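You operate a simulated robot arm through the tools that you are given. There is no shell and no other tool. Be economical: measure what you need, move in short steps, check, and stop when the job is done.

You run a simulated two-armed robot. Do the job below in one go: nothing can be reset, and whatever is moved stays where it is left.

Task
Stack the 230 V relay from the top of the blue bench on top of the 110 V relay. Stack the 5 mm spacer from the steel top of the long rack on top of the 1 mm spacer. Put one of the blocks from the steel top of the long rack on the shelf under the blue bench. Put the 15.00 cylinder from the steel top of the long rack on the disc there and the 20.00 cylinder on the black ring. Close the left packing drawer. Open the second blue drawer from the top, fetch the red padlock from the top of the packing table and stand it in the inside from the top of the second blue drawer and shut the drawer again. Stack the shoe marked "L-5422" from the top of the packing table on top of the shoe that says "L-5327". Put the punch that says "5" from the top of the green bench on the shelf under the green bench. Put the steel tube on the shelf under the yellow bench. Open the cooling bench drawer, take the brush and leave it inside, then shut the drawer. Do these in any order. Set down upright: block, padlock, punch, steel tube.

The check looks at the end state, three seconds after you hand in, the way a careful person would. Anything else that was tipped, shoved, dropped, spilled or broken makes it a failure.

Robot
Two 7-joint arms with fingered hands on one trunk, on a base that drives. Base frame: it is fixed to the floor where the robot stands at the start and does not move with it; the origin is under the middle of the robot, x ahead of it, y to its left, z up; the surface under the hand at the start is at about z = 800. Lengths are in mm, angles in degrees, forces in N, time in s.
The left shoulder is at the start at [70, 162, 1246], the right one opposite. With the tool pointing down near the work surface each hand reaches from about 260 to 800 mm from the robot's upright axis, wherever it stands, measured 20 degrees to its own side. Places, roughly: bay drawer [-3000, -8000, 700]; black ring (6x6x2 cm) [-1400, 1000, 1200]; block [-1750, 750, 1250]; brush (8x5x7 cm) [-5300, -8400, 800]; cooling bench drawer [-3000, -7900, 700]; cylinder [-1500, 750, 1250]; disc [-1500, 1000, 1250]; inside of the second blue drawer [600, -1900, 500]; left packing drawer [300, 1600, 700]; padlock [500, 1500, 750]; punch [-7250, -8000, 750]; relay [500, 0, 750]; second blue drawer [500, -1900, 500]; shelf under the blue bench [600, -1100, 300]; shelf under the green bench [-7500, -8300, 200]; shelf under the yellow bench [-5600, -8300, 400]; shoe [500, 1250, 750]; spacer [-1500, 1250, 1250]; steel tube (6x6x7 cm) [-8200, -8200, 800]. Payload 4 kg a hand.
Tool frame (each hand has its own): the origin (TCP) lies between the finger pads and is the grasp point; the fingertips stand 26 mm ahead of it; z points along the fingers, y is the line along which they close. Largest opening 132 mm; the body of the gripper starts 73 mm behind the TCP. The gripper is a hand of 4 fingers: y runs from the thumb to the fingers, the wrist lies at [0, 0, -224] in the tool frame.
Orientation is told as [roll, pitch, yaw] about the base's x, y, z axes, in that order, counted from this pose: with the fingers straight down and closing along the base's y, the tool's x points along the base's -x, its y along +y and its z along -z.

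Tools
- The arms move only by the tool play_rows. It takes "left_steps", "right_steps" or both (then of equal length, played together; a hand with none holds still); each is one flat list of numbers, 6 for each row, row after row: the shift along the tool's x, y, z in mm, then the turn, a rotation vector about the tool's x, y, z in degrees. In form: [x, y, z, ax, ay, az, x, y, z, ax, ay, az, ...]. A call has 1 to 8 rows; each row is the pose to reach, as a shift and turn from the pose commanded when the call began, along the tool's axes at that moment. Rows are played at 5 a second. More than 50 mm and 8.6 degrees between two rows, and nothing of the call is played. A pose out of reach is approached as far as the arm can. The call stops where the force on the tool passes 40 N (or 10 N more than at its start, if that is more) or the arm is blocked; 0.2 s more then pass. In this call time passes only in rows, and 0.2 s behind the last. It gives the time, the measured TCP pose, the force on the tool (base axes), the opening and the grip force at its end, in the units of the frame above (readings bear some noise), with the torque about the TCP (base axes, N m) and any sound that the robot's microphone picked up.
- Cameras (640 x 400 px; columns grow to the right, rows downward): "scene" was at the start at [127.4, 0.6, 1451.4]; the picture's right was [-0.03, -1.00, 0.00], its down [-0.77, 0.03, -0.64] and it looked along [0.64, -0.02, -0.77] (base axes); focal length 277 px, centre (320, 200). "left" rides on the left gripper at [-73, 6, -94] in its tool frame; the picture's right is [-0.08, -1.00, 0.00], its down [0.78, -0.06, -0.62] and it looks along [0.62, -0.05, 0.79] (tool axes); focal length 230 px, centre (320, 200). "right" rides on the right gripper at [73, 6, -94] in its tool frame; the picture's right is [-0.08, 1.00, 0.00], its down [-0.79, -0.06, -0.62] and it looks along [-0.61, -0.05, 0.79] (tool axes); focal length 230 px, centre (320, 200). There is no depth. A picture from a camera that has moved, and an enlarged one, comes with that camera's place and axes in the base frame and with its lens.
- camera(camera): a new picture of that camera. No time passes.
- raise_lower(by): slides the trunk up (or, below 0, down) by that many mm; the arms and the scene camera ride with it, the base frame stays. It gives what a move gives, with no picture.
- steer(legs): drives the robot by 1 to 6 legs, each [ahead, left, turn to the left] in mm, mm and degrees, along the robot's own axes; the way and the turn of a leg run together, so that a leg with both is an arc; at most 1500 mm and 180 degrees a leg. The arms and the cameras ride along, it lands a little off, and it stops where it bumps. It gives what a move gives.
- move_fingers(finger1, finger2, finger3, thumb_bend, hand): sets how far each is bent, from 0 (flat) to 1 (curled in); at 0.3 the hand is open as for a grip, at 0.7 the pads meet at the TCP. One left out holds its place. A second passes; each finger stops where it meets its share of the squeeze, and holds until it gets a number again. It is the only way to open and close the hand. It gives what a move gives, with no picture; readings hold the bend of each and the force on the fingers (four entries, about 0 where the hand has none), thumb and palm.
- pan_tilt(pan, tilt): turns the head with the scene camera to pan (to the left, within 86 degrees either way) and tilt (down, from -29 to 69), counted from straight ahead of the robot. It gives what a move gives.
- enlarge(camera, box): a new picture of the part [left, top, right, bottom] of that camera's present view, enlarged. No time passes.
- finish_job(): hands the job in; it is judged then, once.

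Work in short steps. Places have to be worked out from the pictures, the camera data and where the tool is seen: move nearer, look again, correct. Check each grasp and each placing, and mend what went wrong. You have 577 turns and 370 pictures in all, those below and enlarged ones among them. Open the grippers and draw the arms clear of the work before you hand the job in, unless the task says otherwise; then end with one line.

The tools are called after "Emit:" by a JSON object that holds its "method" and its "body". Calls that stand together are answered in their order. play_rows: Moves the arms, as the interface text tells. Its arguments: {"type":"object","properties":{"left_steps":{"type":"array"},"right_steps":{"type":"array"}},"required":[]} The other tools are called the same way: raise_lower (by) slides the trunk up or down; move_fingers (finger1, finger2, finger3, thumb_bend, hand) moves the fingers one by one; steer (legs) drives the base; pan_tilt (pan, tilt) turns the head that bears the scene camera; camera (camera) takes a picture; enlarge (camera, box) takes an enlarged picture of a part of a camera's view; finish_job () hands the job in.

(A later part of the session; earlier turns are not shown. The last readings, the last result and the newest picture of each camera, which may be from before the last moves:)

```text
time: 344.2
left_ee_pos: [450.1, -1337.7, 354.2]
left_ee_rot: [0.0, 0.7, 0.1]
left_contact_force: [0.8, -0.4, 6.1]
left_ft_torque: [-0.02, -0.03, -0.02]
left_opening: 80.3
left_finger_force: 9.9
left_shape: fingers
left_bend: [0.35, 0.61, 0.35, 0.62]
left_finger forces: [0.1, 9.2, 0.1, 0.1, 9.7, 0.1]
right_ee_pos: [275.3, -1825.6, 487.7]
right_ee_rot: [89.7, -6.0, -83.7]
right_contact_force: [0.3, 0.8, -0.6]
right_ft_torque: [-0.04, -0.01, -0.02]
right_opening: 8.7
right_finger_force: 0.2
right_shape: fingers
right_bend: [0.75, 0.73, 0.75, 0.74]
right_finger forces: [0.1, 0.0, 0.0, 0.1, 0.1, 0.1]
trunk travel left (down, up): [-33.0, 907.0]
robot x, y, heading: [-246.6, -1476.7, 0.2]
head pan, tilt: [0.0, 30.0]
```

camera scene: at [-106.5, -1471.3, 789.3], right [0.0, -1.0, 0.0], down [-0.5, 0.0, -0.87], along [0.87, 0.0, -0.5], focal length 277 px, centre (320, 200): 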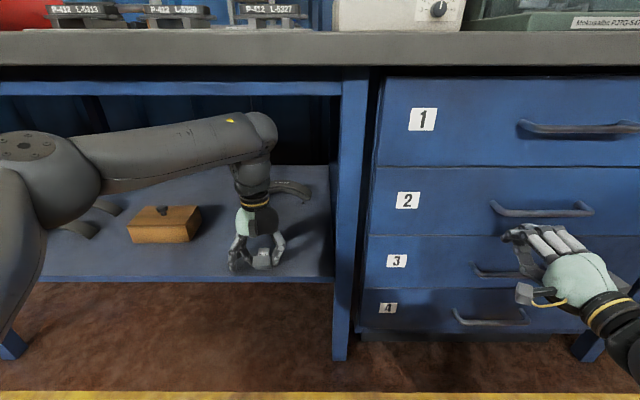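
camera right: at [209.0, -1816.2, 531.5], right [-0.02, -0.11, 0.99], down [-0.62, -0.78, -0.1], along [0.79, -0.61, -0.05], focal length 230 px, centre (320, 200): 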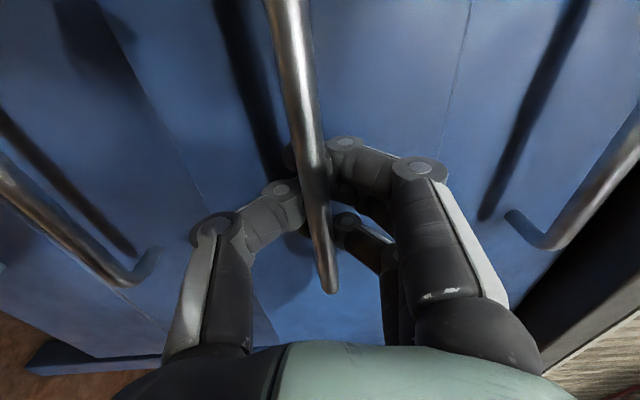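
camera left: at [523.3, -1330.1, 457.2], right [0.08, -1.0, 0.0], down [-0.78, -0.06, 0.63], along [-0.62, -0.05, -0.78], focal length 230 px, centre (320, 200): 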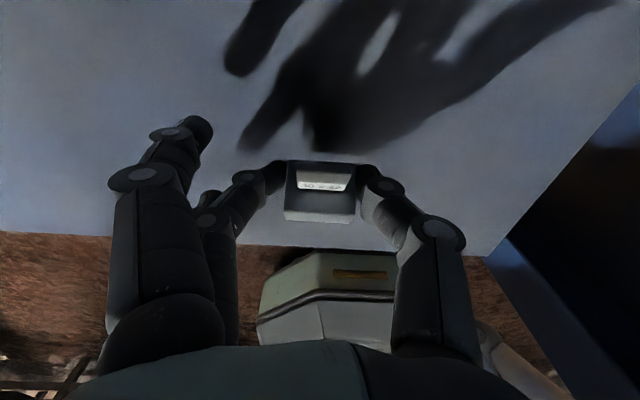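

Contact. I press 2 mm to settle it flat, then open.

Emit:
{"method": "play_rows", "body": {"left_steps": [0, 0, 2, 0, 0, 0]}}

Emit:
{"method": "move_fingers", "body": {"hand": "left", "finger2": 0.56, "thumb_bend": 0.57}}

Emit:
{"method": "enlarge", "body": {"camera": "scene", "box": [180, 160, 340, 290]}}

```text
time: 344.6
left_ee_pos: [449.1, -1337.8, 353.1]
left_ee_rot: [0.1, 0.5, 0.2]
left_contact_force: [1.8, -0.1, 7.9]
left_ft_torque: [-0.01, 0.01, 0.01]
left_opening: 80.4
left_finger_force: 10.4
left_shape: fingers
left_bend: [0.35, 0.61, 0.35, 0.63]
left_finger forces: [0.0, 9.8, 0.0, 0.0, 9.8, 0.1]
right_ee_pos: [275.5, -1826.0, 488.6]
right_ee_rot: [89.7, -6.1, -83.6]
right_contact_force: [0.7, -0.2, 0.9]
right_ft_torque: [-0.01, 0.01, 0.01]
right_opening: 8.8
right_finger_force: 0.1
right_shape: fingers
right_bend: [0.75, 0.73, 0.75, 0.74]
right_finger forces: [0.0, 0.1, 0.0, 0.1, 0.1, 0.0]
trunk travel left (down, up): [-33.0, 907.0]
robot x, y, heading: [-247.0, -1474.8, 0.5]
head pan, tilt: [0.0, 30.0]
```

```text
time: 345.6
left_ee_pos: [449.1, -1336.3, 352.4]
left_ee_rot: [0.1, 0.6, 0.2]
left_contact_force: [1.1, 2.0, 13.4]
left_ft_torque: [-0.27, -0.07, 0.03]
left_opening: 81.9
left_finger_force: 5.8
left_shape: fingers
left_bend: [0.35, 0.57, 0.35, 0.58]
left_finger forces: [0.1, 1.3, 0.1, 0.0, 11.1, 0.0]
right_ee_pos: [275.1, -1823.8, 489.4]
right_ee_rot: [89.8, -6.0, -83.6]
right_contact_force: [0.7, -0.1, -0.1]
right_ft_torque: [0.0, -0.03, 0.01]
right_opening: 8.2
right_finger_force: 0.1
right_shape: fingers
right_bend: [0.75, 0.73, 0.75, 0.74]
right_finger forces: [0.0, 0.0, 0.1, 0.1, 0.1, 0.0]
trunk travel left (down, up): [-33.0, 907.0]
robot x, y, heading: [-249.6, -1475.9, 0.5]
head pan, tilt: [0.0, 30.0]
```

```text
3.08 times, centred on (260, 225) of scene
camera zoom: at [-107.2, -1471.4, 789.5], right [0.0, -1.0, 0.0], down [-0.5, 0.0, -0.87], along [0.87, 0.0, -0.5], focal length 852 px, centre (505, 123)
```

zoom: 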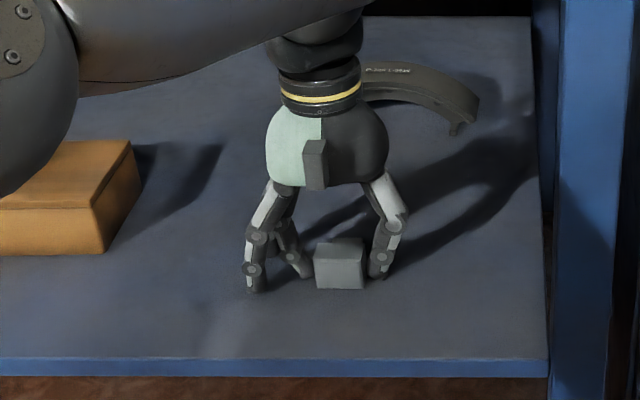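

The block tipped: its tag now points backward (+x). I open, rise a bit and look from behind.

Emit:
{"method": "move_fingers", "body": {"hand": "left", "finger1": 0.35, "finger2": 0.5, "finger3": 0.35, "thumb_bend": 0.5}}

Emit:
{"method": "play_rows", "body": {"left_steps": [0, 0, -15, 0, 0, 0, -20, 0, -30, 0, 0, 0]}}

Emit:
{"method": "camera", "body": {"camera": "left"}}

Emit:
{"method": "enlarge", "body": {"camera": "scene", "box": [200, 190, 320, 280]}}

```text
time: 346.6
left_ee_pos: [449.2, -1336.2, 353.6]
left_ee_rot: [0.2, 0.5, 0.3]
left_contact_force: [1.6, 5.4, 18.0]
left_ft_torque: [-0.46, -0.12, 0.07]
left_opening: 86.4
left_finger_force: 8.8
left_shape: fingers
left_bend: [0.35, 0.5, 0.35, 0.54]
left_finger forces: [0.1, 0.0, 0.1, 0.0, 17.8, 0.0]
right_ee_pos: [274.1, -1825.0, 488.7]
right_ee_rot: [89.7, -6.0, -83.6]
right_contact_force: [0.0, -0.7, 0.2]
right_ft_torque: [-0.03, -0.03, -0.02]
right_opening: 8.4
right_finger_force: 0.0
right_shape: fingers
right_bend: [0.75, 0.73, 0.75, 0.74]
right_finger forces: [0.0, 0.0, 0.0, 0.0, 0.0, 0.1]
trunk travel left (down, up): [-33.0, 907.0]
robot x, y, heading: [-244.1, -1474.5, 0.5]
head pan, tilt: [0.0, 30.0]
```

```text
time: 347.2
left_ee_pos: [453.6, -1340.9, 371.2]
left_ee_rot: [0.1, 0.8, 0.1]
left_contact_force: [0.0, 0.8, -0.3]
left_ft_torque: [0.02, 0.0, 0.02]
left_opening: 94.9
left_finger_force: 0.1
left_shape: fingers
left_bend: [0.35, 0.5, 0.35, 0.5]
left_finger forces: [0.0, 0.1, 0.1, 0.1, 0.0, 0.0]
left hand out of reach, approached as far as the arm can: row 2
right_ee_pos: [274.3, -1825.5, 489.2]
right_ee_rot: [89.7, -6.0, -83.5]
right_contact_force: [-0.5, -0.2, -0.8]
right_ft_torque: [0.03, 0.0, 0.0]
right_opening: 8.4
right_finger_force: 0.1
right_shape: fingers
right_bend: [0.75, 0.73, 0.75, 0.74]
right_finger forces: [0.0, 0.0, 0.1, 0.0, 0.0, 0.0]
trunk travel left (down, up): [-33.0, 907.0]
robot x, y, heading: [-245.9, -1474.1, 0.3]
head pan, tilt: [0.0, 30.0]
```

```text
172 pictures are left
camera left: at [527.8, -1334.6, 463.9], right [0.08, -1.0, 0.0], down [-0.78, -0.06, 0.63], along [-0.63, -0.05, -0.78], focal length 230 px, centre (320, 200)
```

left: 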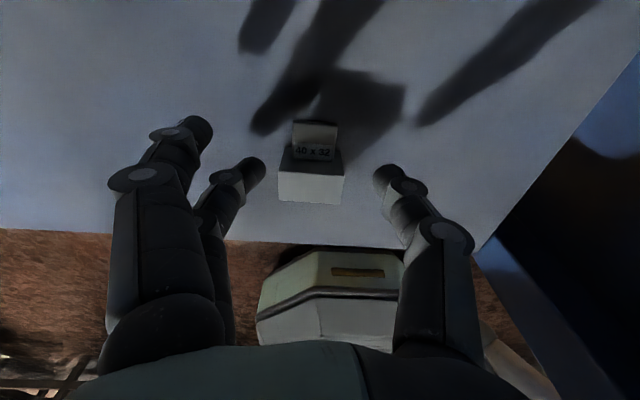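

```text
4.44 times, centred on (260, 235) of scene
camera zoom: at [-106.3, -1471.3, 789.2], right [0.0, -1.0, 0.0], down [-0.5, 0.0, -0.87], along [0.87, 0.0, -0.5], focal length 1231 px, centre (587, 44)
```

zoom: 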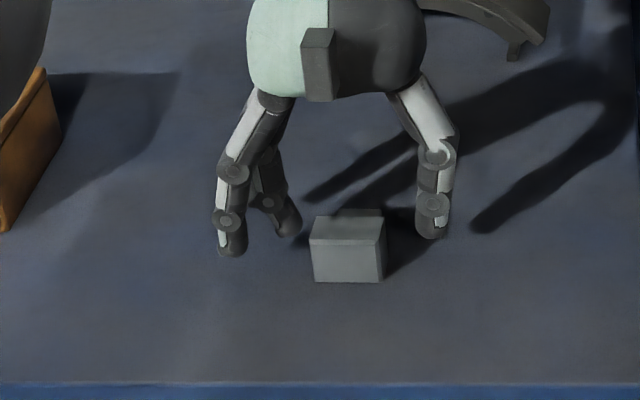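

I'll pick the block by its tag (pinching its ends) so it swings upright. First I retract the right hand 70 mm so the base can move 45 mm closer.

Emit:
{"method": "play_rows", "body": {"right_steps": [0, 0, -25, 0, 0, 0, 0, 0, -50, 0, 0, 0, 0, 0, -75, 0, 0, 0]}}

Emit:
{"method": "steer", "body": {"legs": [[45, 0, 0]]}}

Emit:
{"method": "camera", "body": {"camera": "left"}}

```text
time: 348.0
left_ee_pos: [453.4, -1340.8, 372.5]
left_ee_rot: [-0.1, 0.8, 0.2]
left_contact_force: [0.0, 0.2, 0.8]
left_ft_torque: [-0.01, -0.02, -0.02]
left_opening: 94.5
left_finger_force: 0.1
left_shape: fingers
left_bend: [0.35, 0.5, 0.35, 0.5]
left_finger forces: [0.0, 0.1, 0.1, 0.0, 0.0, 0.0]
right_ee_pos: [235.5, -1871.4, 480.4]
right_ee_rot: [90.3, -6.4, -83.7]
right_contact_force: [-0.2, 1.0, 0.5]
right_ft_torque: [0.01, 0.01, -0.02]
right_opening: 8.5
right_finger_force: 0.1
right_shape: fingers
right_bend: [0.75, 0.73, 0.75, 0.74]
right_finger forces: [0.0, 0.1, 0.0, 0.0, 0.0, 0.0]
right hand out of reach, approached as far as the arm can: row 1, 2, 3
trunk travel left (down, up): [-33.0, 907.0]
robot x, y, heading: [-248.4, -1472.4, 0.3]
head pan, tilt: [0.0, 30.0]
```

```text
time: 348.9
left_ee_pos: [499.7, -1341.2, 372.5]
left_ee_rot: [0.0, 0.7, 0.1]
left_contact_force: [-0.1, 0.4, 0.8]
left_ft_torque: [0.02, -0.01, 0.0]
left_opening: 94.5
left_finger_force: 0.1
left_shape: fingers
left_bend: [0.35, 0.5, 0.35, 0.5]
left_finger forces: [0.0, 0.0, 0.1, 0.1, 0.1, 0.0]
right_ee_pos: [280.2, -1870.4, 478.8]
right_ee_rot: [90.2, -6.5, -83.7]
right_contact_force: [-0.5, 0.2, -0.6]
right_ft_torque: [0.04, 0.02, -0.01]
right_opening: 8.8
right_finger_force: 0.0
right_shape: fingers
right_bend: [0.75, 0.73, 0.75, 0.74]
right_finger forces: [0.0, 0.0, 0.1, 0.0, 0.1, 0.0]
trunk travel left (down, up): [-33.0, 907.0]
robot x, y, heading: [-201.2, -1476.9, 0.3]
head pan, tilt: [0.0, 30.0]
```

```text
170 pictures are left
camera left: at [573.5, -1333.4, 464.0], right [0.08, -1.0, 0.0], down [-0.78, -0.06, 0.63], along [-0.62, -0.05, -0.78], focal length 230 px, centre (320, 200)
```

left: 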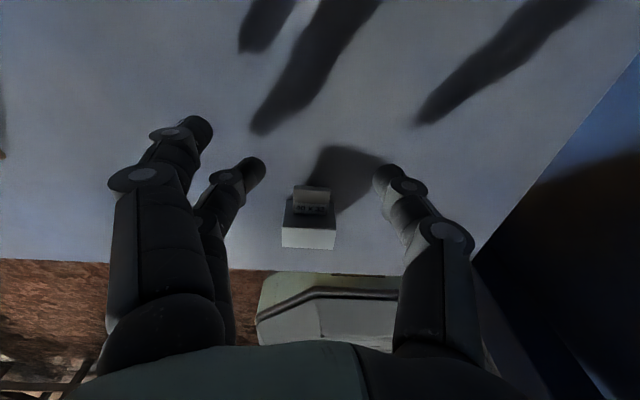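

The tag's centre is at (469, -1337). I move over it and descend.

Emit:
{"method": "play_rows", "body": {"left_steps": [16, 2, 0, 0, 0, 0, 31, 4, 5, 0, 0, 0, 31, 4, 13, 0, 0, 0]}}

Emit:
{"method": "camera", "body": {"camera": "left"}}

```text
time: 349.7
left_ee_pos: [467.4, -1337.0, 358.6]
left_ee_rot: [0.1, 0.7, 0.1]
left_contact_force: [-0.2, -0.6, 0.7]
left_ft_torque: [0.02, 0.01, 0.0]
left_opening: 94.4
left_finger_force: 0.0
left_shape: fingers
left_bend: [0.35, 0.5, 0.35, 0.5]
left_finger forces: [0.0, 0.1, 0.0, 0.1, 0.0, 0.0]
right_ee_pos: [279.6, -1871.3, 477.9]
right_ee_rot: [90.2, -6.4, -83.7]
right_contact_force: [0.1, 0.2, -0.5]
right_ft_torque: [0.0, -0.05, 0.04]
right_opening: 8.8
right_finger_force: 0.0
right_shape: fingers
right_bend: [0.75, 0.73, 0.75, 0.74]
right_finger forces: [0.1, 0.1, 0.0, 0.0, 0.0, 0.1]
trunk travel left (down, up): [-33.0, 907.0]
robot x, y, heading: [-202.4, -1474.7, 0.1]
head pan, tilt: [0.0, 30.0]
```

```text
169 pictures are left
camera left: at [541.8, -1330.6, 451.6], right [0.08, -1.0, 0.0], down [-0.78, -0.06, 0.63], along [-0.62, -0.05, -0.78], focal length 230 px, centre (320, 200)
```

left: 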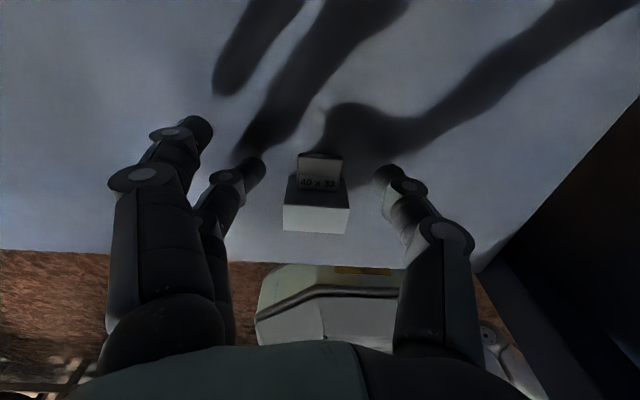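

I lower 5 mm more and pinch the tag: thumb to 0.66, middle finger pressing.

Emit:
{"method": "play_rows", "body": {"left_steps": [0, 0, 5, 0, 0, 0]}}

Emit:
{"method": "move_fingers", "body": {"hand": "left", "finger2": 0.8, "thumb_bend": 0.67}}

Emit:
{"method": "camera", "body": {"camera": "left"}}

```text
time: 350.1
left_ee_pos: [467.5, -1337.6, 354.9]
left_ee_rot: [0.1, 0.8, 0.1]
left_contact_force: [0.3, -0.1, 0.5]
left_ft_torque: [0.03, 0.01, 0.01]
left_opening: 94.5
left_finger_force: 0.1
left_shape: fingers
left_bend: [0.35, 0.5, 0.35, 0.5]
left_finger forces: [0.0, 0.0, 0.1, 0.1, 0.0, 0.1]
right_ee_pos: [279.4, -1871.6, 477.7]
right_ee_rot: [90.3, -6.4, -83.7]
right_contact_force: [-0.2, -0.5, 0.5]
right_ft_torque: [0.05, -0.01, -0.01]
right_opening: 8.6
right_finger_force: 0.1
right_shape: fingers
right_bend: [0.75, 0.73, 0.75, 0.74]
right_finger forces: [0.0, 0.0, 0.1, 0.1, 0.0, 0.0]
trunk travel left (down, up): [-33.0, 907.0]
robot x, y, heading: [-203.8, -1476.1, 0.4]
head pan, tilt: [0.0, 30.0]
```

```text
time: 351.1
left_ee_pos: [467.8, -1337.4, 356.0]
left_ee_rot: [0.1, 0.8, 0.1]
left_contact_force: [-1.0, -0.6, -0.8]
left_ft_torque: [0.01, 0.06, -0.01]
left_opening: 76.2
left_finger_force: 7.9
left_shape: fingers
left_bend: [0.35, 0.68, 0.35, 0.64]
left_finger forces: [0.0, 8.2, 0.1, 0.0, 8.0, 0.0]
right_ee_pos: [279.0, -1870.5, 478.5]
right_ee_rot: [90.2, -6.4, -83.8]
right_contact_force: [-0.2, 0.8, 0.7]
right_ft_torque: [0.03, -0.03, 0.02]
right_opening: 8.5
right_finger_force: 0.1
right_shape: fingers
right_bend: [0.75, 0.73, 0.75, 0.74]
right_finger forces: [0.0, 0.0, 0.1, 0.0, 0.0, 0.0]
trunk travel left (down, up): [-33.0, 907.0]
robot x, y, heading: [-202.8, -1478.2, 0.2]
head pan, tilt: [0.0, 30.0]
```

```text
168 pictures are left
camera left: at [542.0, -1330.6, 447.2], right [0.08, -1.0, 0.0], down [-0.78, -0.06, 0.63], along [-0.62, -0.05, -0.78], focal length 230 px, centre (320, 200)
```

left: 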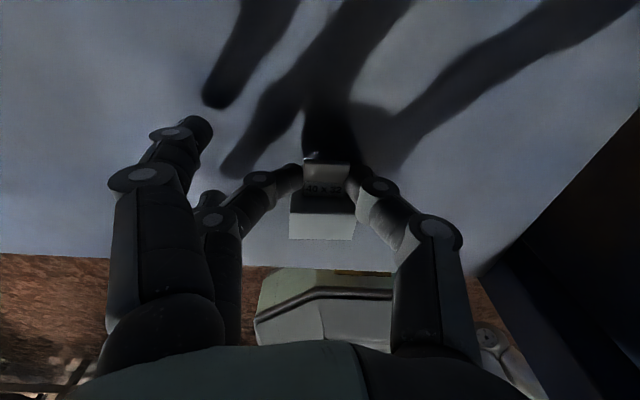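

The tag is pinched. I lift 15 mm, then 25 mm, and look.

Emit:
{"method": "play_rows", "body": {"left_steps": [0, 0, -8, 0, 0, 0, 0, 0, -16, 0, 0, 0, 0, 0, -26, 0, 0, 0]}}

Emit:
{"method": "camera", "body": {"camera": "left"}}

Emit:
{"method": "enlarge", "body": {"camera": "scene", "box": [190, 170, 310, 280]}}

```text
time: 351.9
left_ee_pos: [467.5, -1337.5, 378.6]
left_ee_rot: [0.1, 0.7, 0.1]
left_contact_force: [-0.3, -0.3, -1.0]
left_ft_torque: [-0.03, -0.05, 0.0]
left_opening: 76.7
left_finger_force: 8.0
left_shape: fingers
left_bend: [0.35, 0.68, 0.35, 0.64]
left_finger forces: [0.1, 8.2, 0.0, 0.0, 8.1, 0.0]
right_ee_pos: [279.4, -1871.5, 476.7]
right_ee_rot: [90.1, -6.4, -83.8]
right_contact_force: [-0.1, -0.1, 0.2]
right_ft_torque: [0.02, -0.02, 0.02]
right_opening: 8.5
right_finger_force: 0.0
right_shape: fingers
right_bend: [0.75, 0.73, 0.75, 0.74]
right_finger forces: [0.0, 0.0, 0.0, 0.0, 0.0, 0.0]
trunk travel left (down, up): [-33.0, 907.0]
robot x, y, heading: [-202.6, -1477.7, 0.5]
head pan, tilt: [0.0, 30.0]
```

```text
167 pictures are left
camera left: at [541.3, -1330.8, 472.0], right [0.08, -1.0, 0.0], down [-0.78, -0.06, 0.63], along [-0.62, -0.05, -0.78], focal length 230 px, centre (320, 200)
```

left: 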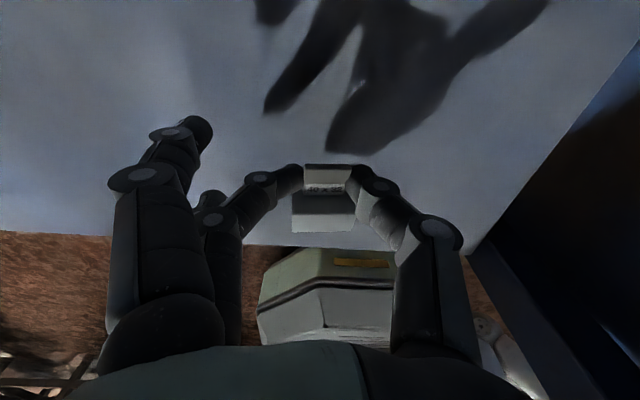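

```text
3.64 times, centred on (250, 225) of scene
camera zoom: at [-60.9, -1471.9, 789.2], right [0.0, -1.0, 0.0], down [-0.5, 0.0, -0.87], along [0.87, 0.0, -0.5], focal length 1007 px, centre (574, 109)
```

zoom: 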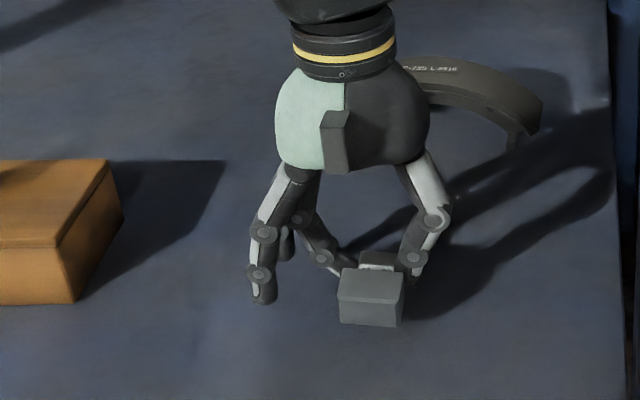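

The block has swung partly up and hangs free. I tilt the hand forward 40° about the pinch so the tag comes nearly upright.

Emit:
{"method": "play_rows", "body": {"left_steps": [4, 0, 0, 0, -8, 0, 8, 0, 0, 0, -16, 0, 12, 0, 0, 0, -24, 0, 16, 0, 2, 0, -32, 0, 20, 0, 4, 0, -40, 0]}}

Emit:
{"method": "enlarge", "body": {"camera": "scene", "box": [190, 170, 310, 280]}}

Emit:
{"method": "camera", "body": {"camera": "left"}}

```text
time: 353.1
left_ee_pos: [447.5, -1337.5, 377.3]
left_ee_rot: [0.0, -39.4, 0.3]
left_contact_force: [-0.3, 0.8, -0.7]
left_ft_torque: [0.03, 0.0, 0.0]
left_opening: 76.6
left_finger_force: 8.0
left_shape: fingers
left_bend: [0.35, 0.68, 0.35, 0.64]
left_finger forces: [0.1, 7.9, 0.0, 0.0, 8.0, 0.0]
right_ee_pos: [278.6, -1870.5, 478.2]
right_ee_rot: [90.2, -6.6, -83.6]
right_contact_force: [-0.1, 0.8, 1.1]
right_ft_torque: [0.0, -0.02, -0.01]
right_opening: 8.7
right_finger_force: 0.0
right_shape: fingers
right_bend: [0.75, 0.73, 0.75, 0.74]
right_finger forces: [0.1, 0.1, 0.0, 0.0, 0.1, 0.0]
trunk travel left (down, up): [-33.0, 907.0]
robot x, y, heading: [-202.2, -1476.0, 0.2]
head pan, tilt: [0.0, 30.0]
```

```text
3.64 times, centred on (250, 225) of scene
camera zoom: at [-61.1, -1471.6, 789.2], right [0.0, -1.0, 0.0], down [-0.5, 0.0, -0.87], along [0.87, 0.0, -0.5], focal length 1007 px, centre (574, 109)
```

zoom: 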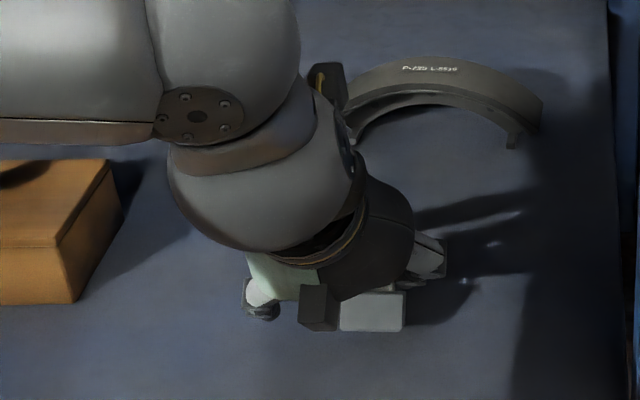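

```text
164 pictures are left
camera left: at [444.5, -1330.8, 495.7], right [0.06, -1.0, 0.05], down [-1.0, -0.06, -0.02], along [0.02, -0.05, -1.0], focal length 230 px, centre (320, 200)
```

left: 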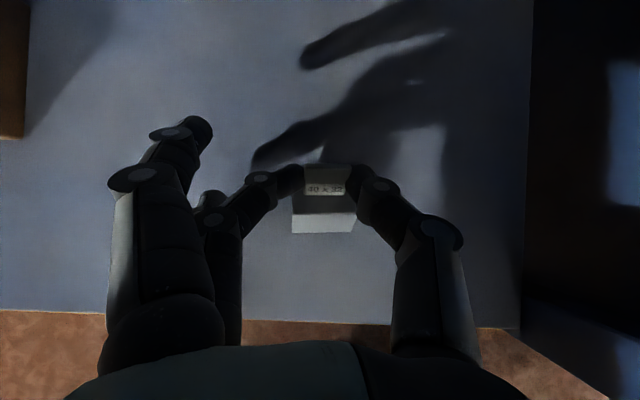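

The block is now at about 55° from lying. I tilt a further 15° about the pinch for a safe margin and start lowering.

Emit:
{"method": "play_rows", "body": {"left_steps": [4, 0, 0, 0, -7.5, 0, 8, 0, 1, 0, -15, 0]}}

Emit:
{"method": "camera", "body": {"camera": "left"}}

Emit:
{"method": "enlarge", "body": {"camera": "scene", "box": [190, 190, 310, 280]}}

```text
time: 353.7
left_ee_pos: [441.8, -1338.2, 370.9]
left_ee_rot: [0.0, -54.4, 0.2]
left_contact_force: [0.3, -0.4, -0.5]
left_ft_torque: [-0.03, 0.01, 0.01]
left_opening: 76.8
left_finger_force: 8.3
left_shape: fingers
left_bend: [0.35, 0.68, 0.35, 0.64]
left_finger forces: [0.0, 8.0, 0.0, 0.0, 8.0, 0.0]
right_ee_pos: [278.7, -1871.3, 479.8]
right_ee_rot: [90.2, -6.6, -83.8]
right_contact_force: [0.6, 0.5, 0.3]
right_ft_torque: [-0.03, 0.0, -0.01]
right_opening: 8.6
right_finger_force: 0.2
right_shape: fingers
right_bend: [0.75, 0.73, 0.75, 0.74]
right_finger forces: [0.1, 0.0, 0.1, 0.0, 0.0, 0.0]
trunk travel left (down, up): [-33.0, 907.0]
robot x, y, heading: [-204.0, -1472.6, 0.5]
head pan, tilt: [0.0, 30.0]
```

```text
163 pictures are left
camera left: at [408.6, -1330.4, 484.5], right [0.05, -1.0, 0.06], down [-0.96, -0.06, -0.28], along [0.28, -0.05, -0.96], focal length 230 px, centre (320, 200)
```

left: 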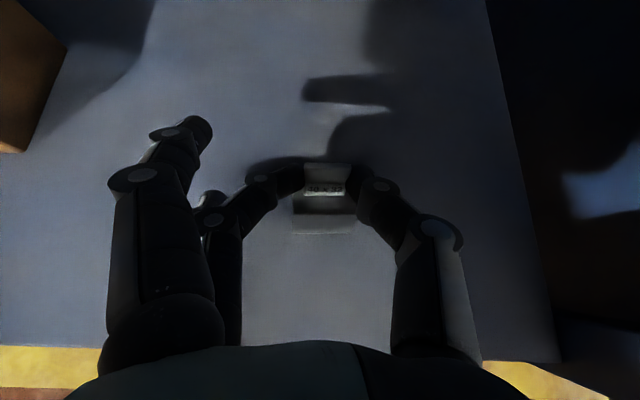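

```text
4.44 times, centred on (250, 235) of scene
camera zoom: at [-61.1, -1471.6, 789.3], right [0.0, -1.0, 0.0], down [-0.5, 0.0, -0.87], along [0.87, 0.0, -0.5], focal length 1231 px, centre (631, 44)
```

zoom: 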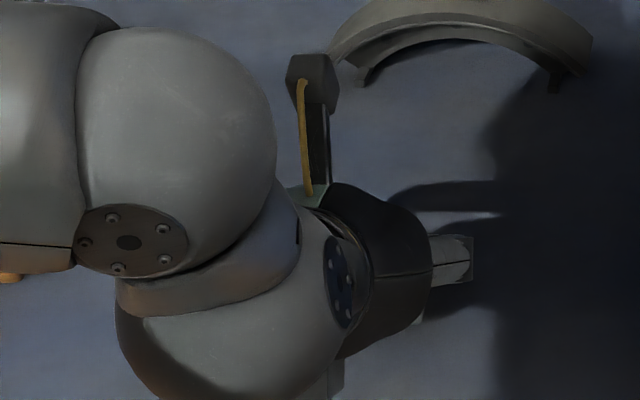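

Now I lower straight down in small steps until contact.

Emit:
{"method": "play_rows", "body": {"left_steps": [2.4, 0, 1.7, 0, 0, 0, 4.9, 0, 3.5, 0, 0, 0]}}

Emit:
{"method": "play_rows", "body": {"left_steps": [1.6, 0, 1.2, 0, 0, 0, 3.2, 0, 2.3, 0, 0, 0]}}

```text
time: 354.3
left_ee_pos: [443.8, -1335.0, 366.6]
left_ee_rot: [0.1, -54.6, 0.2]
left_contact_force: [0.1, 3.3, 8.6]
left_ft_torque: [-0.02, -0.14, 0.07]
left_opening: 76.5
left_finger_force: 8.9
left_shape: fingers
left_bend: [0.35, 0.68, 0.35, 0.65]
left_finger forces: [0.0, 10.3, 0.1, 0.0, 7.2, 0.1]
right_ee_pos: [278.3, -1871.0, 478.8]
right_ee_rot: [90.3, -6.5, -83.7]
right_contact_force: [0.2, 0.3, 0.3]
right_ft_torque: [-0.02, -0.02, -0.04]
right_opening: 8.4
right_finger_force: 0.0
right_shape: fingers
right_bend: [0.75, 0.73, 0.75, 0.74]
right_finger forces: [0.0, 0.0, 0.0, 0.1, 0.0, 0.1]
trunk travel left (down, up): [-33.0, 907.0]
robot x, y, heading: [-200.9, -1477.1, 0.4]
head pan, tilt: [0.0, 30.0]
```

```text
time: 354.9
left_ee_pos: [441.9, -1338.3, 361.4]
left_ee_rot: [0.2, -54.2, 0.0]
left_contact_force: [-0.1, -0.7, 4.9]
left_ft_torque: [-0.08, -0.02, -0.01]
left_opening: 69.5
left_finger_force: 3.1
left_shape: fingers
left_bend: [0.35, 0.73, 0.35, 0.67]
left_finger forces: [0.0, 1.5, 0.0, 0.1, 4.3, 0.1]
right_ee_pos: [278.9, -1870.9, 479.1]
right_ee_rot: [90.4, -6.6, -83.8]
right_contact_force: [-0.4, -0.3, 0.6]
right_ft_torque: [0.0, 0.0, -0.01]
right_opening: 8.4
right_finger_force: 0.1
right_shape: fingers
right_bend: [0.75, 0.73, 0.75, 0.74]
right_finger forces: [0.0, 0.0, 0.0, 0.0, 0.0, 0.0]
trunk travel left (down, up): [-33.0, 907.0]
robot x, y, heading: [-199.7, -1474.9, 0.2]
head pan, tilt: [0.0, 30.0]
```

The fingers slipped along the tag; the block seems to be standing. I look.

Emit:
{"method": "enlarge", "body": {"camera": "left", "box": [240, 130, 400, 260]}}

```text
3.08 times, centred on (320, 195) of left
camera zoom: at [408.2, -1331.2, 474.2], right [0.05, -1.0, 0.06], down [-0.96, -0.06, -0.28], along [0.28, -0.05, -0.96], focal length 708 px, centre (320, 215)
```

zoom: 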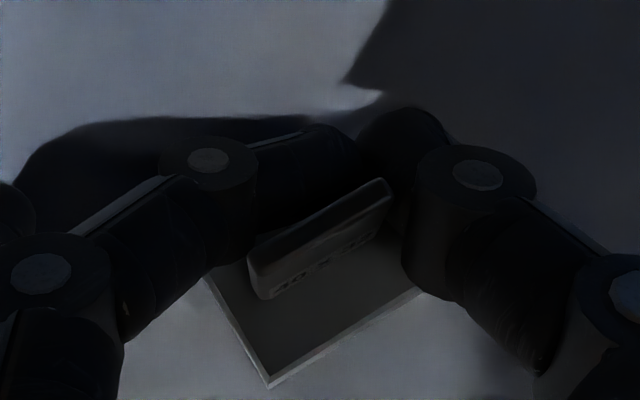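

From above, the block now stands upright (tag on top, turned a little). I release and withdraw upward and back.

Emit:
{"method": "move_fingers", "body": {"hand": "left", "finger2": 0.58, "thumb_bend": 0.56}}

Emit:
{"method": "play_rows", "body": {"left_steps": [-8, 0, -6, 0, 0, 0, -24, 0, -18, 0, 0, 0, -35, 0, -30, 0, 0, 0]}}

Emit:
{"method": "camera", "body": {"camera": "left"}}

```text
time: 355.9
left_ee_pos: [440.9, -1336.7, 360.8]
left_ee_rot: [0.0, -54.3, 0.1]
left_contact_force: [-0.6, -0.5, 0.2]
left_ft_torque: [0.0, 0.0, 0.0]
left_opening: 84.5
left_finger_force: 0.1
left_shape: fingers
left_bend: [0.35, 0.57, 0.35, 0.56]
left_finger forces: [0.0, 0.1, 0.1, 0.0, 0.0, 0.1]
right_ee_pos: [280.0, -1871.2, 478.7]
right_ee_rot: [90.1, -6.4, -83.8]
right_contact_force: [0.4, -0.5, -0.4]
right_ft_torque: [-0.02, -0.02, -0.01]
right_opening: 8.7
right_finger_force: 0.1
right_shape: fingers
right_bend: [0.75, 0.73, 0.75, 0.74]
right_finger forces: [0.0, 0.0, 0.1, 0.0, 0.0, 0.0]
trunk travel left (down, up): [-33.0, 907.0]
robot x, y, heading: [-205.9, -1472.8, 0.4]
head pan, tilt: [0.0, 30.0]
```

```text
time: 356.7
left_ee_pos: [438.3, -1335.6, 406.7]
left_ee_rot: [0.1, -54.3, 0.1]
left_contact_force: [0.3, -0.6, -0.6]
left_ft_torque: [-0.02, -0.02, -0.01]
left_opening: 84.9
left_finger_force: 0.1
left_shape: fingers
left_bend: [0.35, 0.57, 0.35, 0.56]
left_finger forces: [0.1, 0.0, 0.1, 0.0, 0.0, 0.0]
right_ee_pos: [280.3, -1870.3, 478.3]
right_ee_rot: [90.2, -6.6, -83.6]
right_contact_force: [-0.3, -0.5, 0.2]
right_ft_torque: [0.0, 0.01, 0.01]
right_opening: 8.5
right_finger_force: 0.1
right_shape: fingers
right_bend: [0.75, 0.73, 0.75, 0.74]
right_finger forces: [0.0, 0.0, 0.1, 0.0, 0.0, 0.1]
trunk travel left (down, up): [-33.0, 907.0]
robot x, y, heading: [-201.3, -1476.1, -0.1]
head pan, tilt: [0.0, 30.0]
```

```text
160 pictures are left
camera left: at [404.0, -1329.9, 520.8], right [0.05, -1.0, 0.06], down [-0.96, -0.06, -0.28], along [0.28, -0.05, -0.96], focal length 230 px, centre (320, 200)
```

left: 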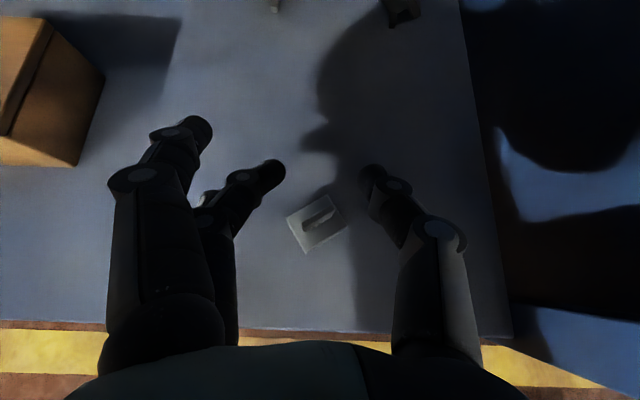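

The block stands upright. I raise a bit more and back out.

Emit:
{"method": "play_rows", "body": {"left_steps": [-12, 0, -9, 0, 0, 0, -24, 0, -18, 0, 0, 0]}}

Emit:
{"method": "steer", "body": {"legs": [[-420, 0, 0]]}}

Emit:
{"method": "camera", "body": {"camera": "scene"}}

```text
time: 357.3
left_ee_pos: [436.7, -1336.8, 436.6]
left_ee_rot: [0.1, -54.2, 0.1]
left_contact_force: [0.4, -0.7, 0.4]
left_ft_torque: [0.02, 0.03, -0.01]
left_opening: 84.9
left_finger_force: 0.0
left_shape: fingers
left_bend: [0.35, 0.57, 0.35, 0.56]
left_finger forces: [0.0, 0.1, 0.0, 0.1, 0.0, 0.0]
right_ee_pos: [279.2, -1870.4, 479.6]
right_ee_rot: [90.2, -6.5, -83.7]
right_contact_force: [0.4, -0.3, 0.1]
right_ft_torque: [0.03, -0.02, -0.02]
right_opening: 8.5
right_finger_force: 0.1
right_shape: fingers
right_bend: [0.75, 0.73, 0.75, 0.74]
right_finger forces: [0.1, 0.0, 0.0, 0.1, 0.0, 0.1]
trunk travel left (down, up): [-33.0, 907.0]
robot x, y, heading: [-199.8, -1474.6, 0.2]
head pan, tilt: [0.0, 30.0]
```

```text
time: 359.9
left_ee_pos: [20.5, -1341.4, 437.7]
left_ee_rot: [-0.1, -54.2, -0.1]
left_contact_force: [-0.4, -0.7, -0.8]
left_ft_torque: [0.03, 0.01, -0.01]
left_opening: 84.7
left_finger_force: 0.1
left_shape: fingers
left_bend: [0.35, 0.57, 0.35, 0.56]
left_finger forces: [0.0, 0.0, 0.0, 0.0, 0.1, 0.1]
right_ee_pos: [-139.6, -1873.1, 479.3]
right_ee_rot: [90.3, -6.5, -83.9]
right_contact_force: [0.1, 0.5, 0.7]
right_ft_torque: [-0.01, 0.02, -0.01]
right_opening: 8.8
right_finger_force: 0.0
right_shape: fingers
right_bend: [0.75, 0.73, 0.75, 0.74]
right_finger forces: [0.0, 0.0, 0.1, 0.1, 0.0, 0.0]
trunk travel left (down, up): [-33.0, 907.0]
robot x, y, heading: [-616.1, -1476.7, 0.2]
head pan, tilt: [0.0, 30.0]
```

```text
159 pictures are left
camera scene: at [-478.3, -1472.9, 789.3], right [0.0, -1.0, 0.0], down [-0.5, 0.0, -0.87], along [0.87, 0.0, -0.5], focal length 277 px, centre (320, 200)
```

scene: 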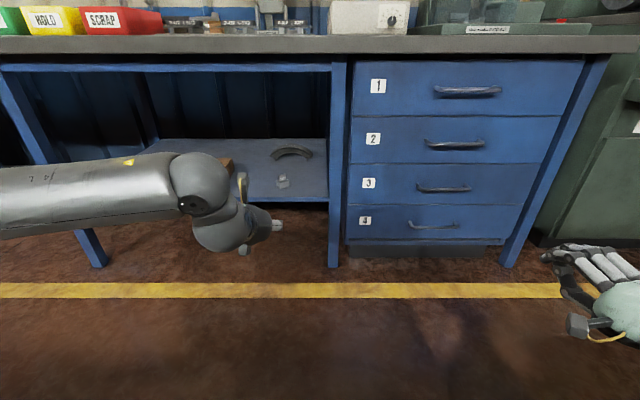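

The block stands on the shelf and the drawer is shut. Three tasks remain, at the far benches around y≈-8200. I raise the trunk, level the left hand, and turn to look along the way.

Emit:
{"method": "raise_lower", "body": {"by": 400}}

Emit:
{"method": "raise_lower", "body": {"by": 300}}

Emit:
{"method": "play_rows", "body": {"left_steps": [0, 0, -5, 0, 8, 0, 0, 0, -10, 0, 16, 0, 0, 0, -20, 0, 24, 0, 0, 0, -30, 0, 32, 0, 0, 0, -40, 0, 40, 0, 0, 0, -50, 0, 48, 0, 0, 0, -60, 0, 54, 0]}}

Emit:
{"method": "steer", "body": {"legs": [[-300, 0, 0], [0, 0, -90]]}}

Emit:
{"method": "pan_tilt", "body": {"pan": 0, "tilt": 12}}

Emit:
{"method": "camera", "body": {"camera": "scene"}}

```text
time: 363.7
left_ee_pos: [20.7, -1340.5, 837.1]
left_ee_rot: [-0.1, -54.3, -0.2]
left_contact_force: [0.1, 0.3, -0.1]
left_ft_torque: [0.01, -0.03, -0.03]
left_opening: 85.0
left_finger_force: 0.0
left_shape: fingers
left_bend: [0.35, 0.57, 0.35, 0.56]
left_finger forces: [0.1, 0.0, 0.1, 0.0, 0.1, 0.1]
right_ee_pos: [-138.4, -1873.2, 879.5]
right_ee_rot: [90.2, -6.5, -83.9]
right_contact_force: [-0.3, -0.1, 0.0]
right_ft_torque: [-0.01, 0.0, 0.02]
right_opening: 8.6
right_finger_force: 0.2
right_shape: fingers
right_bend: [0.75, 0.73, 0.75, 0.74]
right_finger forces: [0.0, 0.0, 0.1, 0.0, 0.0, 0.0]
trunk travel left (down, up): [-433.0, 507.0]
robot x, y, heading: [-617.9, -1476.4, 0.2]
head pan, tilt: [0.0, 30.0]
```

```text
time: 366.7
left_ee_pos: [21.6, -1339.9, 1136.0]
left_ee_rot: [-0.1, -54.3, -0.2]
left_contact_force: [0.2, 0.2, 0.4]
left_ft_torque: [-0.02, 0.03, -0.01]
left_opening: 84.7
left_finger_force: 0.0
left_shape: fingers
left_bend: [0.35, 0.57, 0.35, 0.56]
left_finger forces: [0.0, 0.0, 0.1, 0.1, 0.1, 0.0]
right_ee_pos: [-138.4, -1872.3, 1180.0]
right_ee_rot: [90.2, -6.5, -83.9]
right_contact_force: [0.2, 0.8, 1.2]
right_ft_torque: [-0.01, -0.03, 0.02]
right_opening: 8.7
right_finger_force: 0.0
right_shape: fingers
right_bend: [0.75, 0.73, 0.75, 0.74]
right_finger forces: [0.0, 0.0, 0.0, 0.0, 0.1, 0.0]
trunk travel left (down, up): [-733.0, 207.0]
robot x, y, heading: [-617.7, -1473.9, 0.0]
head pan, tilt: [0.0, 30.0]
```

```text
time: 368.3
left_ee_pos: [-26.6, -1341.0, 1172.2]
left_ee_rot: [0.0, -0.1, -0.1]
left_contact_force: [-0.2, -0.4, -0.2]
left_ft_torque: [0.01, -0.01, 0.03]
left_opening: 84.8
left_finger_force: 0.0
left_shape: fingers
left_bend: [0.35, 0.57, 0.35, 0.56]
left_finger forces: [0.1, 0.0, 0.0, 0.0, 0.0, 0.0]
right_ee_pos: [-138.0, -1873.8, 1178.4]
right_ee_rot: [90.3, -6.6, -83.9]
right_contact_force: [0.4, 0.1, 0.3]
right_ft_torque: [0.0, 0.0, 0.01]
right_opening: 8.4
right_finger_force: 0.1
right_shape: fingers
right_bend: [0.75, 0.73, 0.75, 0.74]
right_finger forces: [0.0, 0.1, 0.0, 0.1, 0.0, 0.1]
trunk travel left (down, up): [-733.0, 207.0]
robot x, y, heading: [-618.4, -1475.2, -0.2]
head pan, tilt: [0.0, 30.0]
```

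```text
time: 373.3
left_ee_pos: [-558.5, -2001.8, 1168.2]
left_ee_rot: [-0.8, 0.0, -69.7]
left_contact_force: [0.6, 1.4, -0.1]
left_ft_torque: [-0.05, 0.04, -0.01]
left_opening: 85.0
left_finger_force: 0.0
left_shape: fingers
left_bend: [0.35, 0.57, 0.35, 0.56]
left_finger forces: [0.0, 0.0, 0.0, 0.0, 0.0, 0.0]
right_ee_pos: [-1082.1, -2080.0, 1186.4]
right_ee_rot: [90.5, -7.9, -152.1]
right_contact_force: [-0.3, -0.1, 0.8]
right_ft_torque: [0.03, 0.01, -0.02]
right_opening: 8.6
right_finger_force: 0.0
right_shape: fingers
right_bend: [0.75, 0.73, 0.75, 0.74]
right_finger forces: [0.0, 0.0, 0.1, 0.0, 0.0, 0.0]
trunk travel left (down, up): [-733.0, 207.0]
robot x, y, heading: [-908.2, -1498.6, -69.6]
head pan, tilt: [0.0, 30.0]
stopped in leg 2: the robot was blocked; the commanded pose is now the measured one
```

```text
time: 374.1
left_ee_pos: [-557.5, -2005.4, 1165.0]
left_ee_rot: [-1.0, 0.1, -69.8]
left_contact_force: [0.4, 1.0, 0.4]
left_ft_torque: [-0.01, 0.02, 0.01]
left_opening: 84.7
left_finger_force: 0.1
left_shape: fingers
left_bend: [0.35, 0.57, 0.35, 0.56]
left_finger forces: [0.0, 0.0, 0.0, 0.0, 0.0, 0.0]
right_ee_pos: [-1082.7, -2081.6, 1185.6]
right_ee_rot: [90.2, -8.0, -152.3]
right_contact_force: [-0.9, 0.0, -0.4]
right_ft_torque: [0.01, 0.03, 0.01]
right_opening: 8.7
right_finger_force: 0.0
right_shape: fingers
right_bend: [0.75, 0.73, 0.75, 0.74]
right_finger forces: [0.1, 0.0, 0.0, 0.0, 0.0, 0.0]
trunk travel left (down, up): [-733.0, 207.0]
robot x, y, heading: [-909.7, -1500.3, -69.7]
head pan, tilt: [0.0, 12.0]
```

```text
158 pictures are left
camera scene: at [-834.5, -1627.8, 1517.1], right [-0.94, -0.35, 0.02], down [-0.09, 0.2, -0.98], along [0.34, -0.92, -0.21], focal length 277 px, centre (320, 200)
```

scene: 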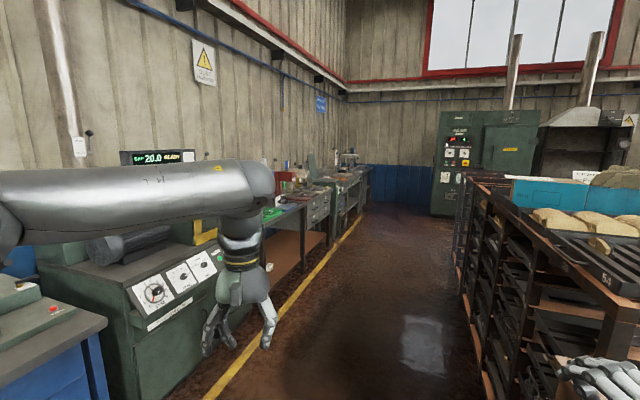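

The turn was blocked: the right hand is close to a rack on the right. I back away from it by turning back a little, then look at what's there.

Emit:
{"method": "steer", "body": {"legs": [[0, 0, 12]]}}

Emit:
{"method": "pan_tilt", "body": {"pan": -40, "tilt": 30}}

Emit:
{"method": "camera", "body": {"camera": "scene"}}

```text
time: 375.3
left_ee_pos: [-482.4, -1928.2, 1170.9]
left_ee_rot: [0.1, -0.2, -58.3]
left_contact_force: [-0.2, -0.7, -0.8]
left_ft_torque: [0.02, -0.01, 0.01]
left_opening: 85.0
left_finger_force: 0.0
left_shape: fingers
left_bend: [0.35, 0.57, 0.35, 0.56]
left_finger forces: [0.0, 0.1, 0.0, 0.0, 0.0, 0.1]
right_ee_pos: [-982.4, -2110.4, 1180.3]
right_ee_rot: [90.6, -6.8, -141.0]
right_contact_force: [0.6, 0.2, 0.1]
right_ft_torque: [0.0, -0.02, 0.0]
right_opening: 8.5
right_finger_force: 0.1
right_shape: fingers
right_bend: [0.75, 0.73, 0.75, 0.74]
right_finger forces: [0.1, 0.1, 0.1, 0.0, 0.1, 0.0]
trunk travel left (down, up): [-733.0, 207.0]
robot x, y, heading: [-910.5, -1495.9, -57.8]
head pan, tilt: [0.0, 12.0]
```

```text
time: 376.4
left_ee_pos: [-481.9, -1927.3, 1172.3]
left_ee_rot: [0.0, -0.3, -58.2]
left_contact_force: [-0.3, 0.2, 1.0]
left_ft_torque: [0.03, -0.01, 0.02]
left_opening: 84.6
left_finger_force: 0.1
left_shape: fingers
left_bend: [0.35, 0.57, 0.35, 0.56]
left_finger forces: [0.0, 0.0, 0.0, 0.1, 0.1, 0.1]
right_ee_pos: [-982.7, -2108.6, 1182.4]
right_ee_rot: [90.5, -6.8, -141.0]
right_contact_force: [0.2, -0.1, 0.1]
right_ft_torque: [-0.02, -0.02, -0.02]
right_opening: 8.6
right_finger_force: 0.1
right_shape: fingers
right_bend: [0.75, 0.73, 0.75, 0.74]
right_finger forces: [0.1, 0.1, 0.1, 0.1, 0.1, 0.0]
trunk travel left (down, up): [-733.0, 207.0]
robot x, y, heading: [-908.9, -1495.5, -58.1]
head pan, tilt: [-40.0, 30.0]
```

```text
157 pictures are left
camera scene: at [-895.4, -1625.1, 1489.2], right [-0.99, 0.14, 0.0], down [0.07, 0.5, -0.87], along [-0.12, -0.86, -0.5], focal length 277 px, centre (320, 200)
```

scene: 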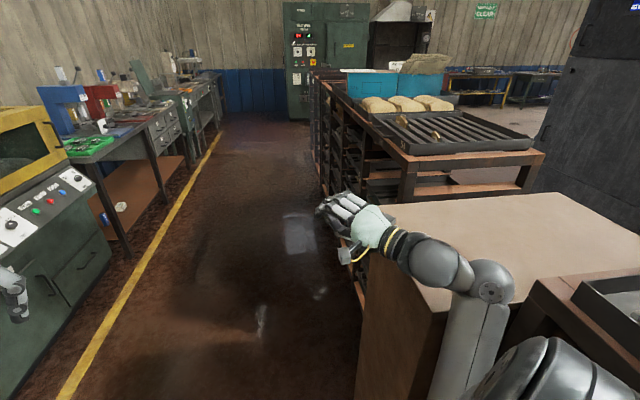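

The right arm hovers beside a box-rack; nothing was displaced. I shift to the aisle's middle, face -y, and drive down the aisle.

Emit:
{"method": "steer", "body": {"legs": [[185, 297, 0], [0, 0, -32]]}}

Emit:
{"method": "steer", "body": {"legs": [[1400, 0, 0], [1300, 0, 0]]}}

Emit:
{"method": "pan_tilt", "body": {"pan": -15, "tilt": 15}}

Emit:
{"method": "camera", "body": {"camera": "scene"}}

```text
time: 380.2
left_ee_pos: [-427.6, -2088.5, 1171.9]
left_ee_rot: [0.0, -0.1, -90.4]
left_contact_force: [-0.5, 1.2, 0.5]
left_ft_torque: [0.0, -0.04, 0.0]
left_opening: 84.8
left_finger_force: 0.1
left_shape: fingers
left_bend: [0.35, 0.57, 0.35, 0.56]
left_finger forces: [0.0, 0.0, 0.0, 0.0, 0.1, 0.0]
right_ee_pos: [-949.7, -1976.1, 1181.1]
right_ee_rot: [90.7, -6.9, -173.1]
right_contact_force: [0.7, -0.9, -0.3]
right_ft_torque: [0.02, 0.02, -0.01]
right_opening: 8.3
right_finger_force: 0.0
right_shape: fingers
right_bend: [0.75, 0.73, 0.75, 0.74]
right_finger forces: [0.0, 0.1, 0.1, 0.0, 0.0, 0.1]
trunk travel left (down, up): [-733.0, 207.0]
robot x, y, heading: [-559.1, -1497.1, -90.0]
head pan, tilt: [-40.0, 30.0]
```

```text
time: 393.3
left_ee_pos: [-528.5, -4792.4, 1172.0]
left_ee_rot: [0.0, -0.3, -93.5]
left_contact_force: [-0.1, -0.9, -0.4]
left_ft_torque: [-0.01, 0.0, 0.0]
left_opening: 84.8
left_finger_force: 0.1
left_shape: fingers
left_bend: [0.35, 0.57, 0.35, 0.56]
left_finger forces: [0.0, 0.1, 0.1, 0.1, 0.0, 0.1]
right_ee_pos: [-1042.9, -4651.1, 1181.8]
right_ee_rot: [90.6, -6.8, -176.3]
right_contact_force: [0.1, -0.4, -0.5]
right_ft_torque: [0.02, -0.03, 0.02]
right_opening: 8.7
right_finger_force: 0.0
right_shape: fingers
right_bend: [0.75, 0.73, 0.75, 0.74]
right_finger forces: [0.0, 0.0, 0.0, 0.1, 0.1, 0.1]
trunk travel left (down, up): [-733.0, 207.0]
robot x, y, heading: [-625.0, -4193.1, -93.2]
head pan, tilt: [-40.0, 30.0]
```

```text
time: 394.2
left_ee_pos: [-528.4, -4792.4, 1170.5]
left_ee_rot: [0.1, -0.2, -93.5]
left_contact_force: [0.2, -0.1, -0.1]
left_ft_torque: [-0.02, -0.01, -0.01]
left_opening: 85.0
left_finger_force: 0.1
left_shape: fingers
left_bend: [0.35, 0.57, 0.35, 0.56]
left_finger forces: [0.0, 0.0, 0.1, 0.1, 0.1, 0.0]
right_ee_pos: [-1042.6, -4651.5, 1181.1]
right_ee_rot: [90.6, -6.7, -176.3]
right_contact_force: [-0.5, 0.1, 1.2]
right_ft_torque: [0.03, 0.05, 0.0]
right_opening: 8.4
right_finger_force: 0.1
right_shape: fingers
right_bend: [0.75, 0.73, 0.75, 0.74]
right_finger forces: [0.0, 0.0, 0.1, 0.0, 0.1, 0.1]
trunk travel left (down, up): [-733.0, 207.0]
robot x, y, heading: [-625.6, -4193.4, -93.5]
head pan, tilt: [-15.0, 15.0]
```

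```text
156 pictures are left
camera scene: at [-660.3, -4329.1, 1513.4], right [-0.95, 0.32, 0.0], down [0.08, 0.25, -0.97], along [-0.3, -0.92, -0.26], focal length 277 px, centre (320, 200)
```

scene: 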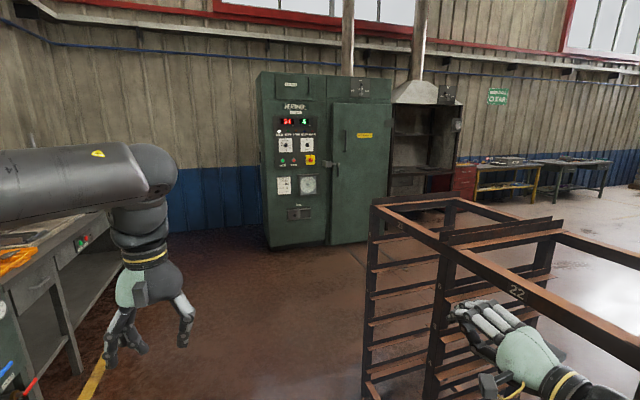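

Ahead is an oven; the benches are further right along the far wall, past the rack cart. I drive forward past the cart, then turn right.

Emit:
{"method": "steer", "body": {"legs": [[1200, 40, 1], [1100, 20, 1], [0, 0, -88]]}}

Emit:
{"method": "pan_tilt", "body": {"pan": 25, "tilt": 12}}

Emit:
{"method": "camera", "body": {"camera": "scene"}}

```text
time: 409.1
left_ee_pos: [-1227.5, -6630.6, 1171.5]
left_ee_rot: [0.0, -0.2, -178.9]
left_contact_force: [-0.5, 0.6, 0.7]
left_ft_torque: [-0.02, -0.02, 0.0]
left_opening: 84.7
left_finger_force: 0.0
left_shape: fingers
left_bend: [0.35, 0.57, 0.35, 0.56]
left_finger forces: [0.1, 0.1, 0.0, 0.1, 0.0, 0.0]
right_ee_pos: [-1129.2, -6106.4, 1180.3]
right_ee_rot: [90.6, -6.8, 98.3]
right_contact_force: [0.4, 0.4, -0.7]
right_ft_torque: [-0.01, -0.03, 0.0]
right_opening: 8.7
right_finger_force: 0.0
right_shape: fingers
right_bend: [0.75, 0.73, 0.75, 0.74]
right_finger forces: [0.1, 0.0, 0.1, 0.1, 0.1, 0.0]
trunk travel left (down, up): [-733.0, 207.0]
robot x, y, heading: [-637.2, -6484.7, -179.0]
head pan, tilt: [-15.0, 15.0]
```

```text
time: 410.2
left_ee_pos: [-1228.8, -6631.4, 1172.4]
left_ee_rot: [0.1, -0.2, -178.9]
left_contact_force: [-0.7, -0.5, -0.1]
left_ft_torque: [0.03, -0.02, -0.02]
left_opening: 84.6
left_finger_force: 0.1
left_shape: fingers
left_bend: [0.35, 0.57, 0.35, 0.56]
left_finger forces: [0.0, 0.1, 0.0, 0.1, 0.0, 0.1]
right_ee_pos: [-1128.8, -6107.3, 1180.8]
right_ee_rot: [90.5, -6.8, 98.3]
right_contact_force: [-0.3, -0.7, 1.1]
right_ft_torque: [-0.01, 0.01, 0.04]
right_opening: 8.8
right_finger_force: 0.1
right_shape: fingers
right_bend: [0.75, 0.73, 0.75, 0.74]
right_finger forces: [0.1, 0.0, 0.0, 0.1, 0.0, 0.0]
trunk travel left (down, up): [-733.0, 207.0]
robot x, y, heading: [-641.3, -6484.9, -178.6]
head pan, tilt: [25.0, 12.0]
```

```text
155 pictures are left
camera scene: at [-772.5, -6522.4, 1518.3], right [-0.44, 0.9, 0.0], down [0.19, 0.09, -0.98], along [-0.88, -0.43, -0.21], focal length 277 px, centre (320, 200)
```

scene: 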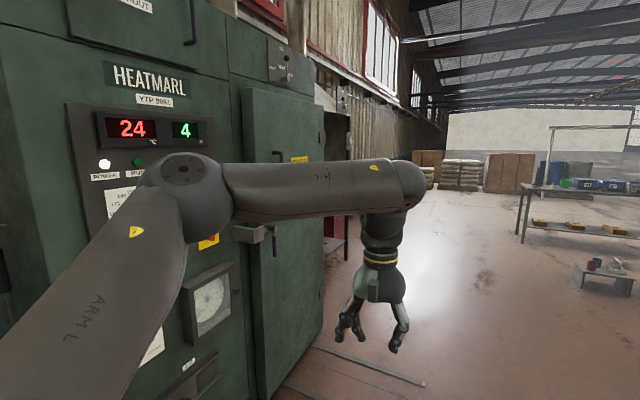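

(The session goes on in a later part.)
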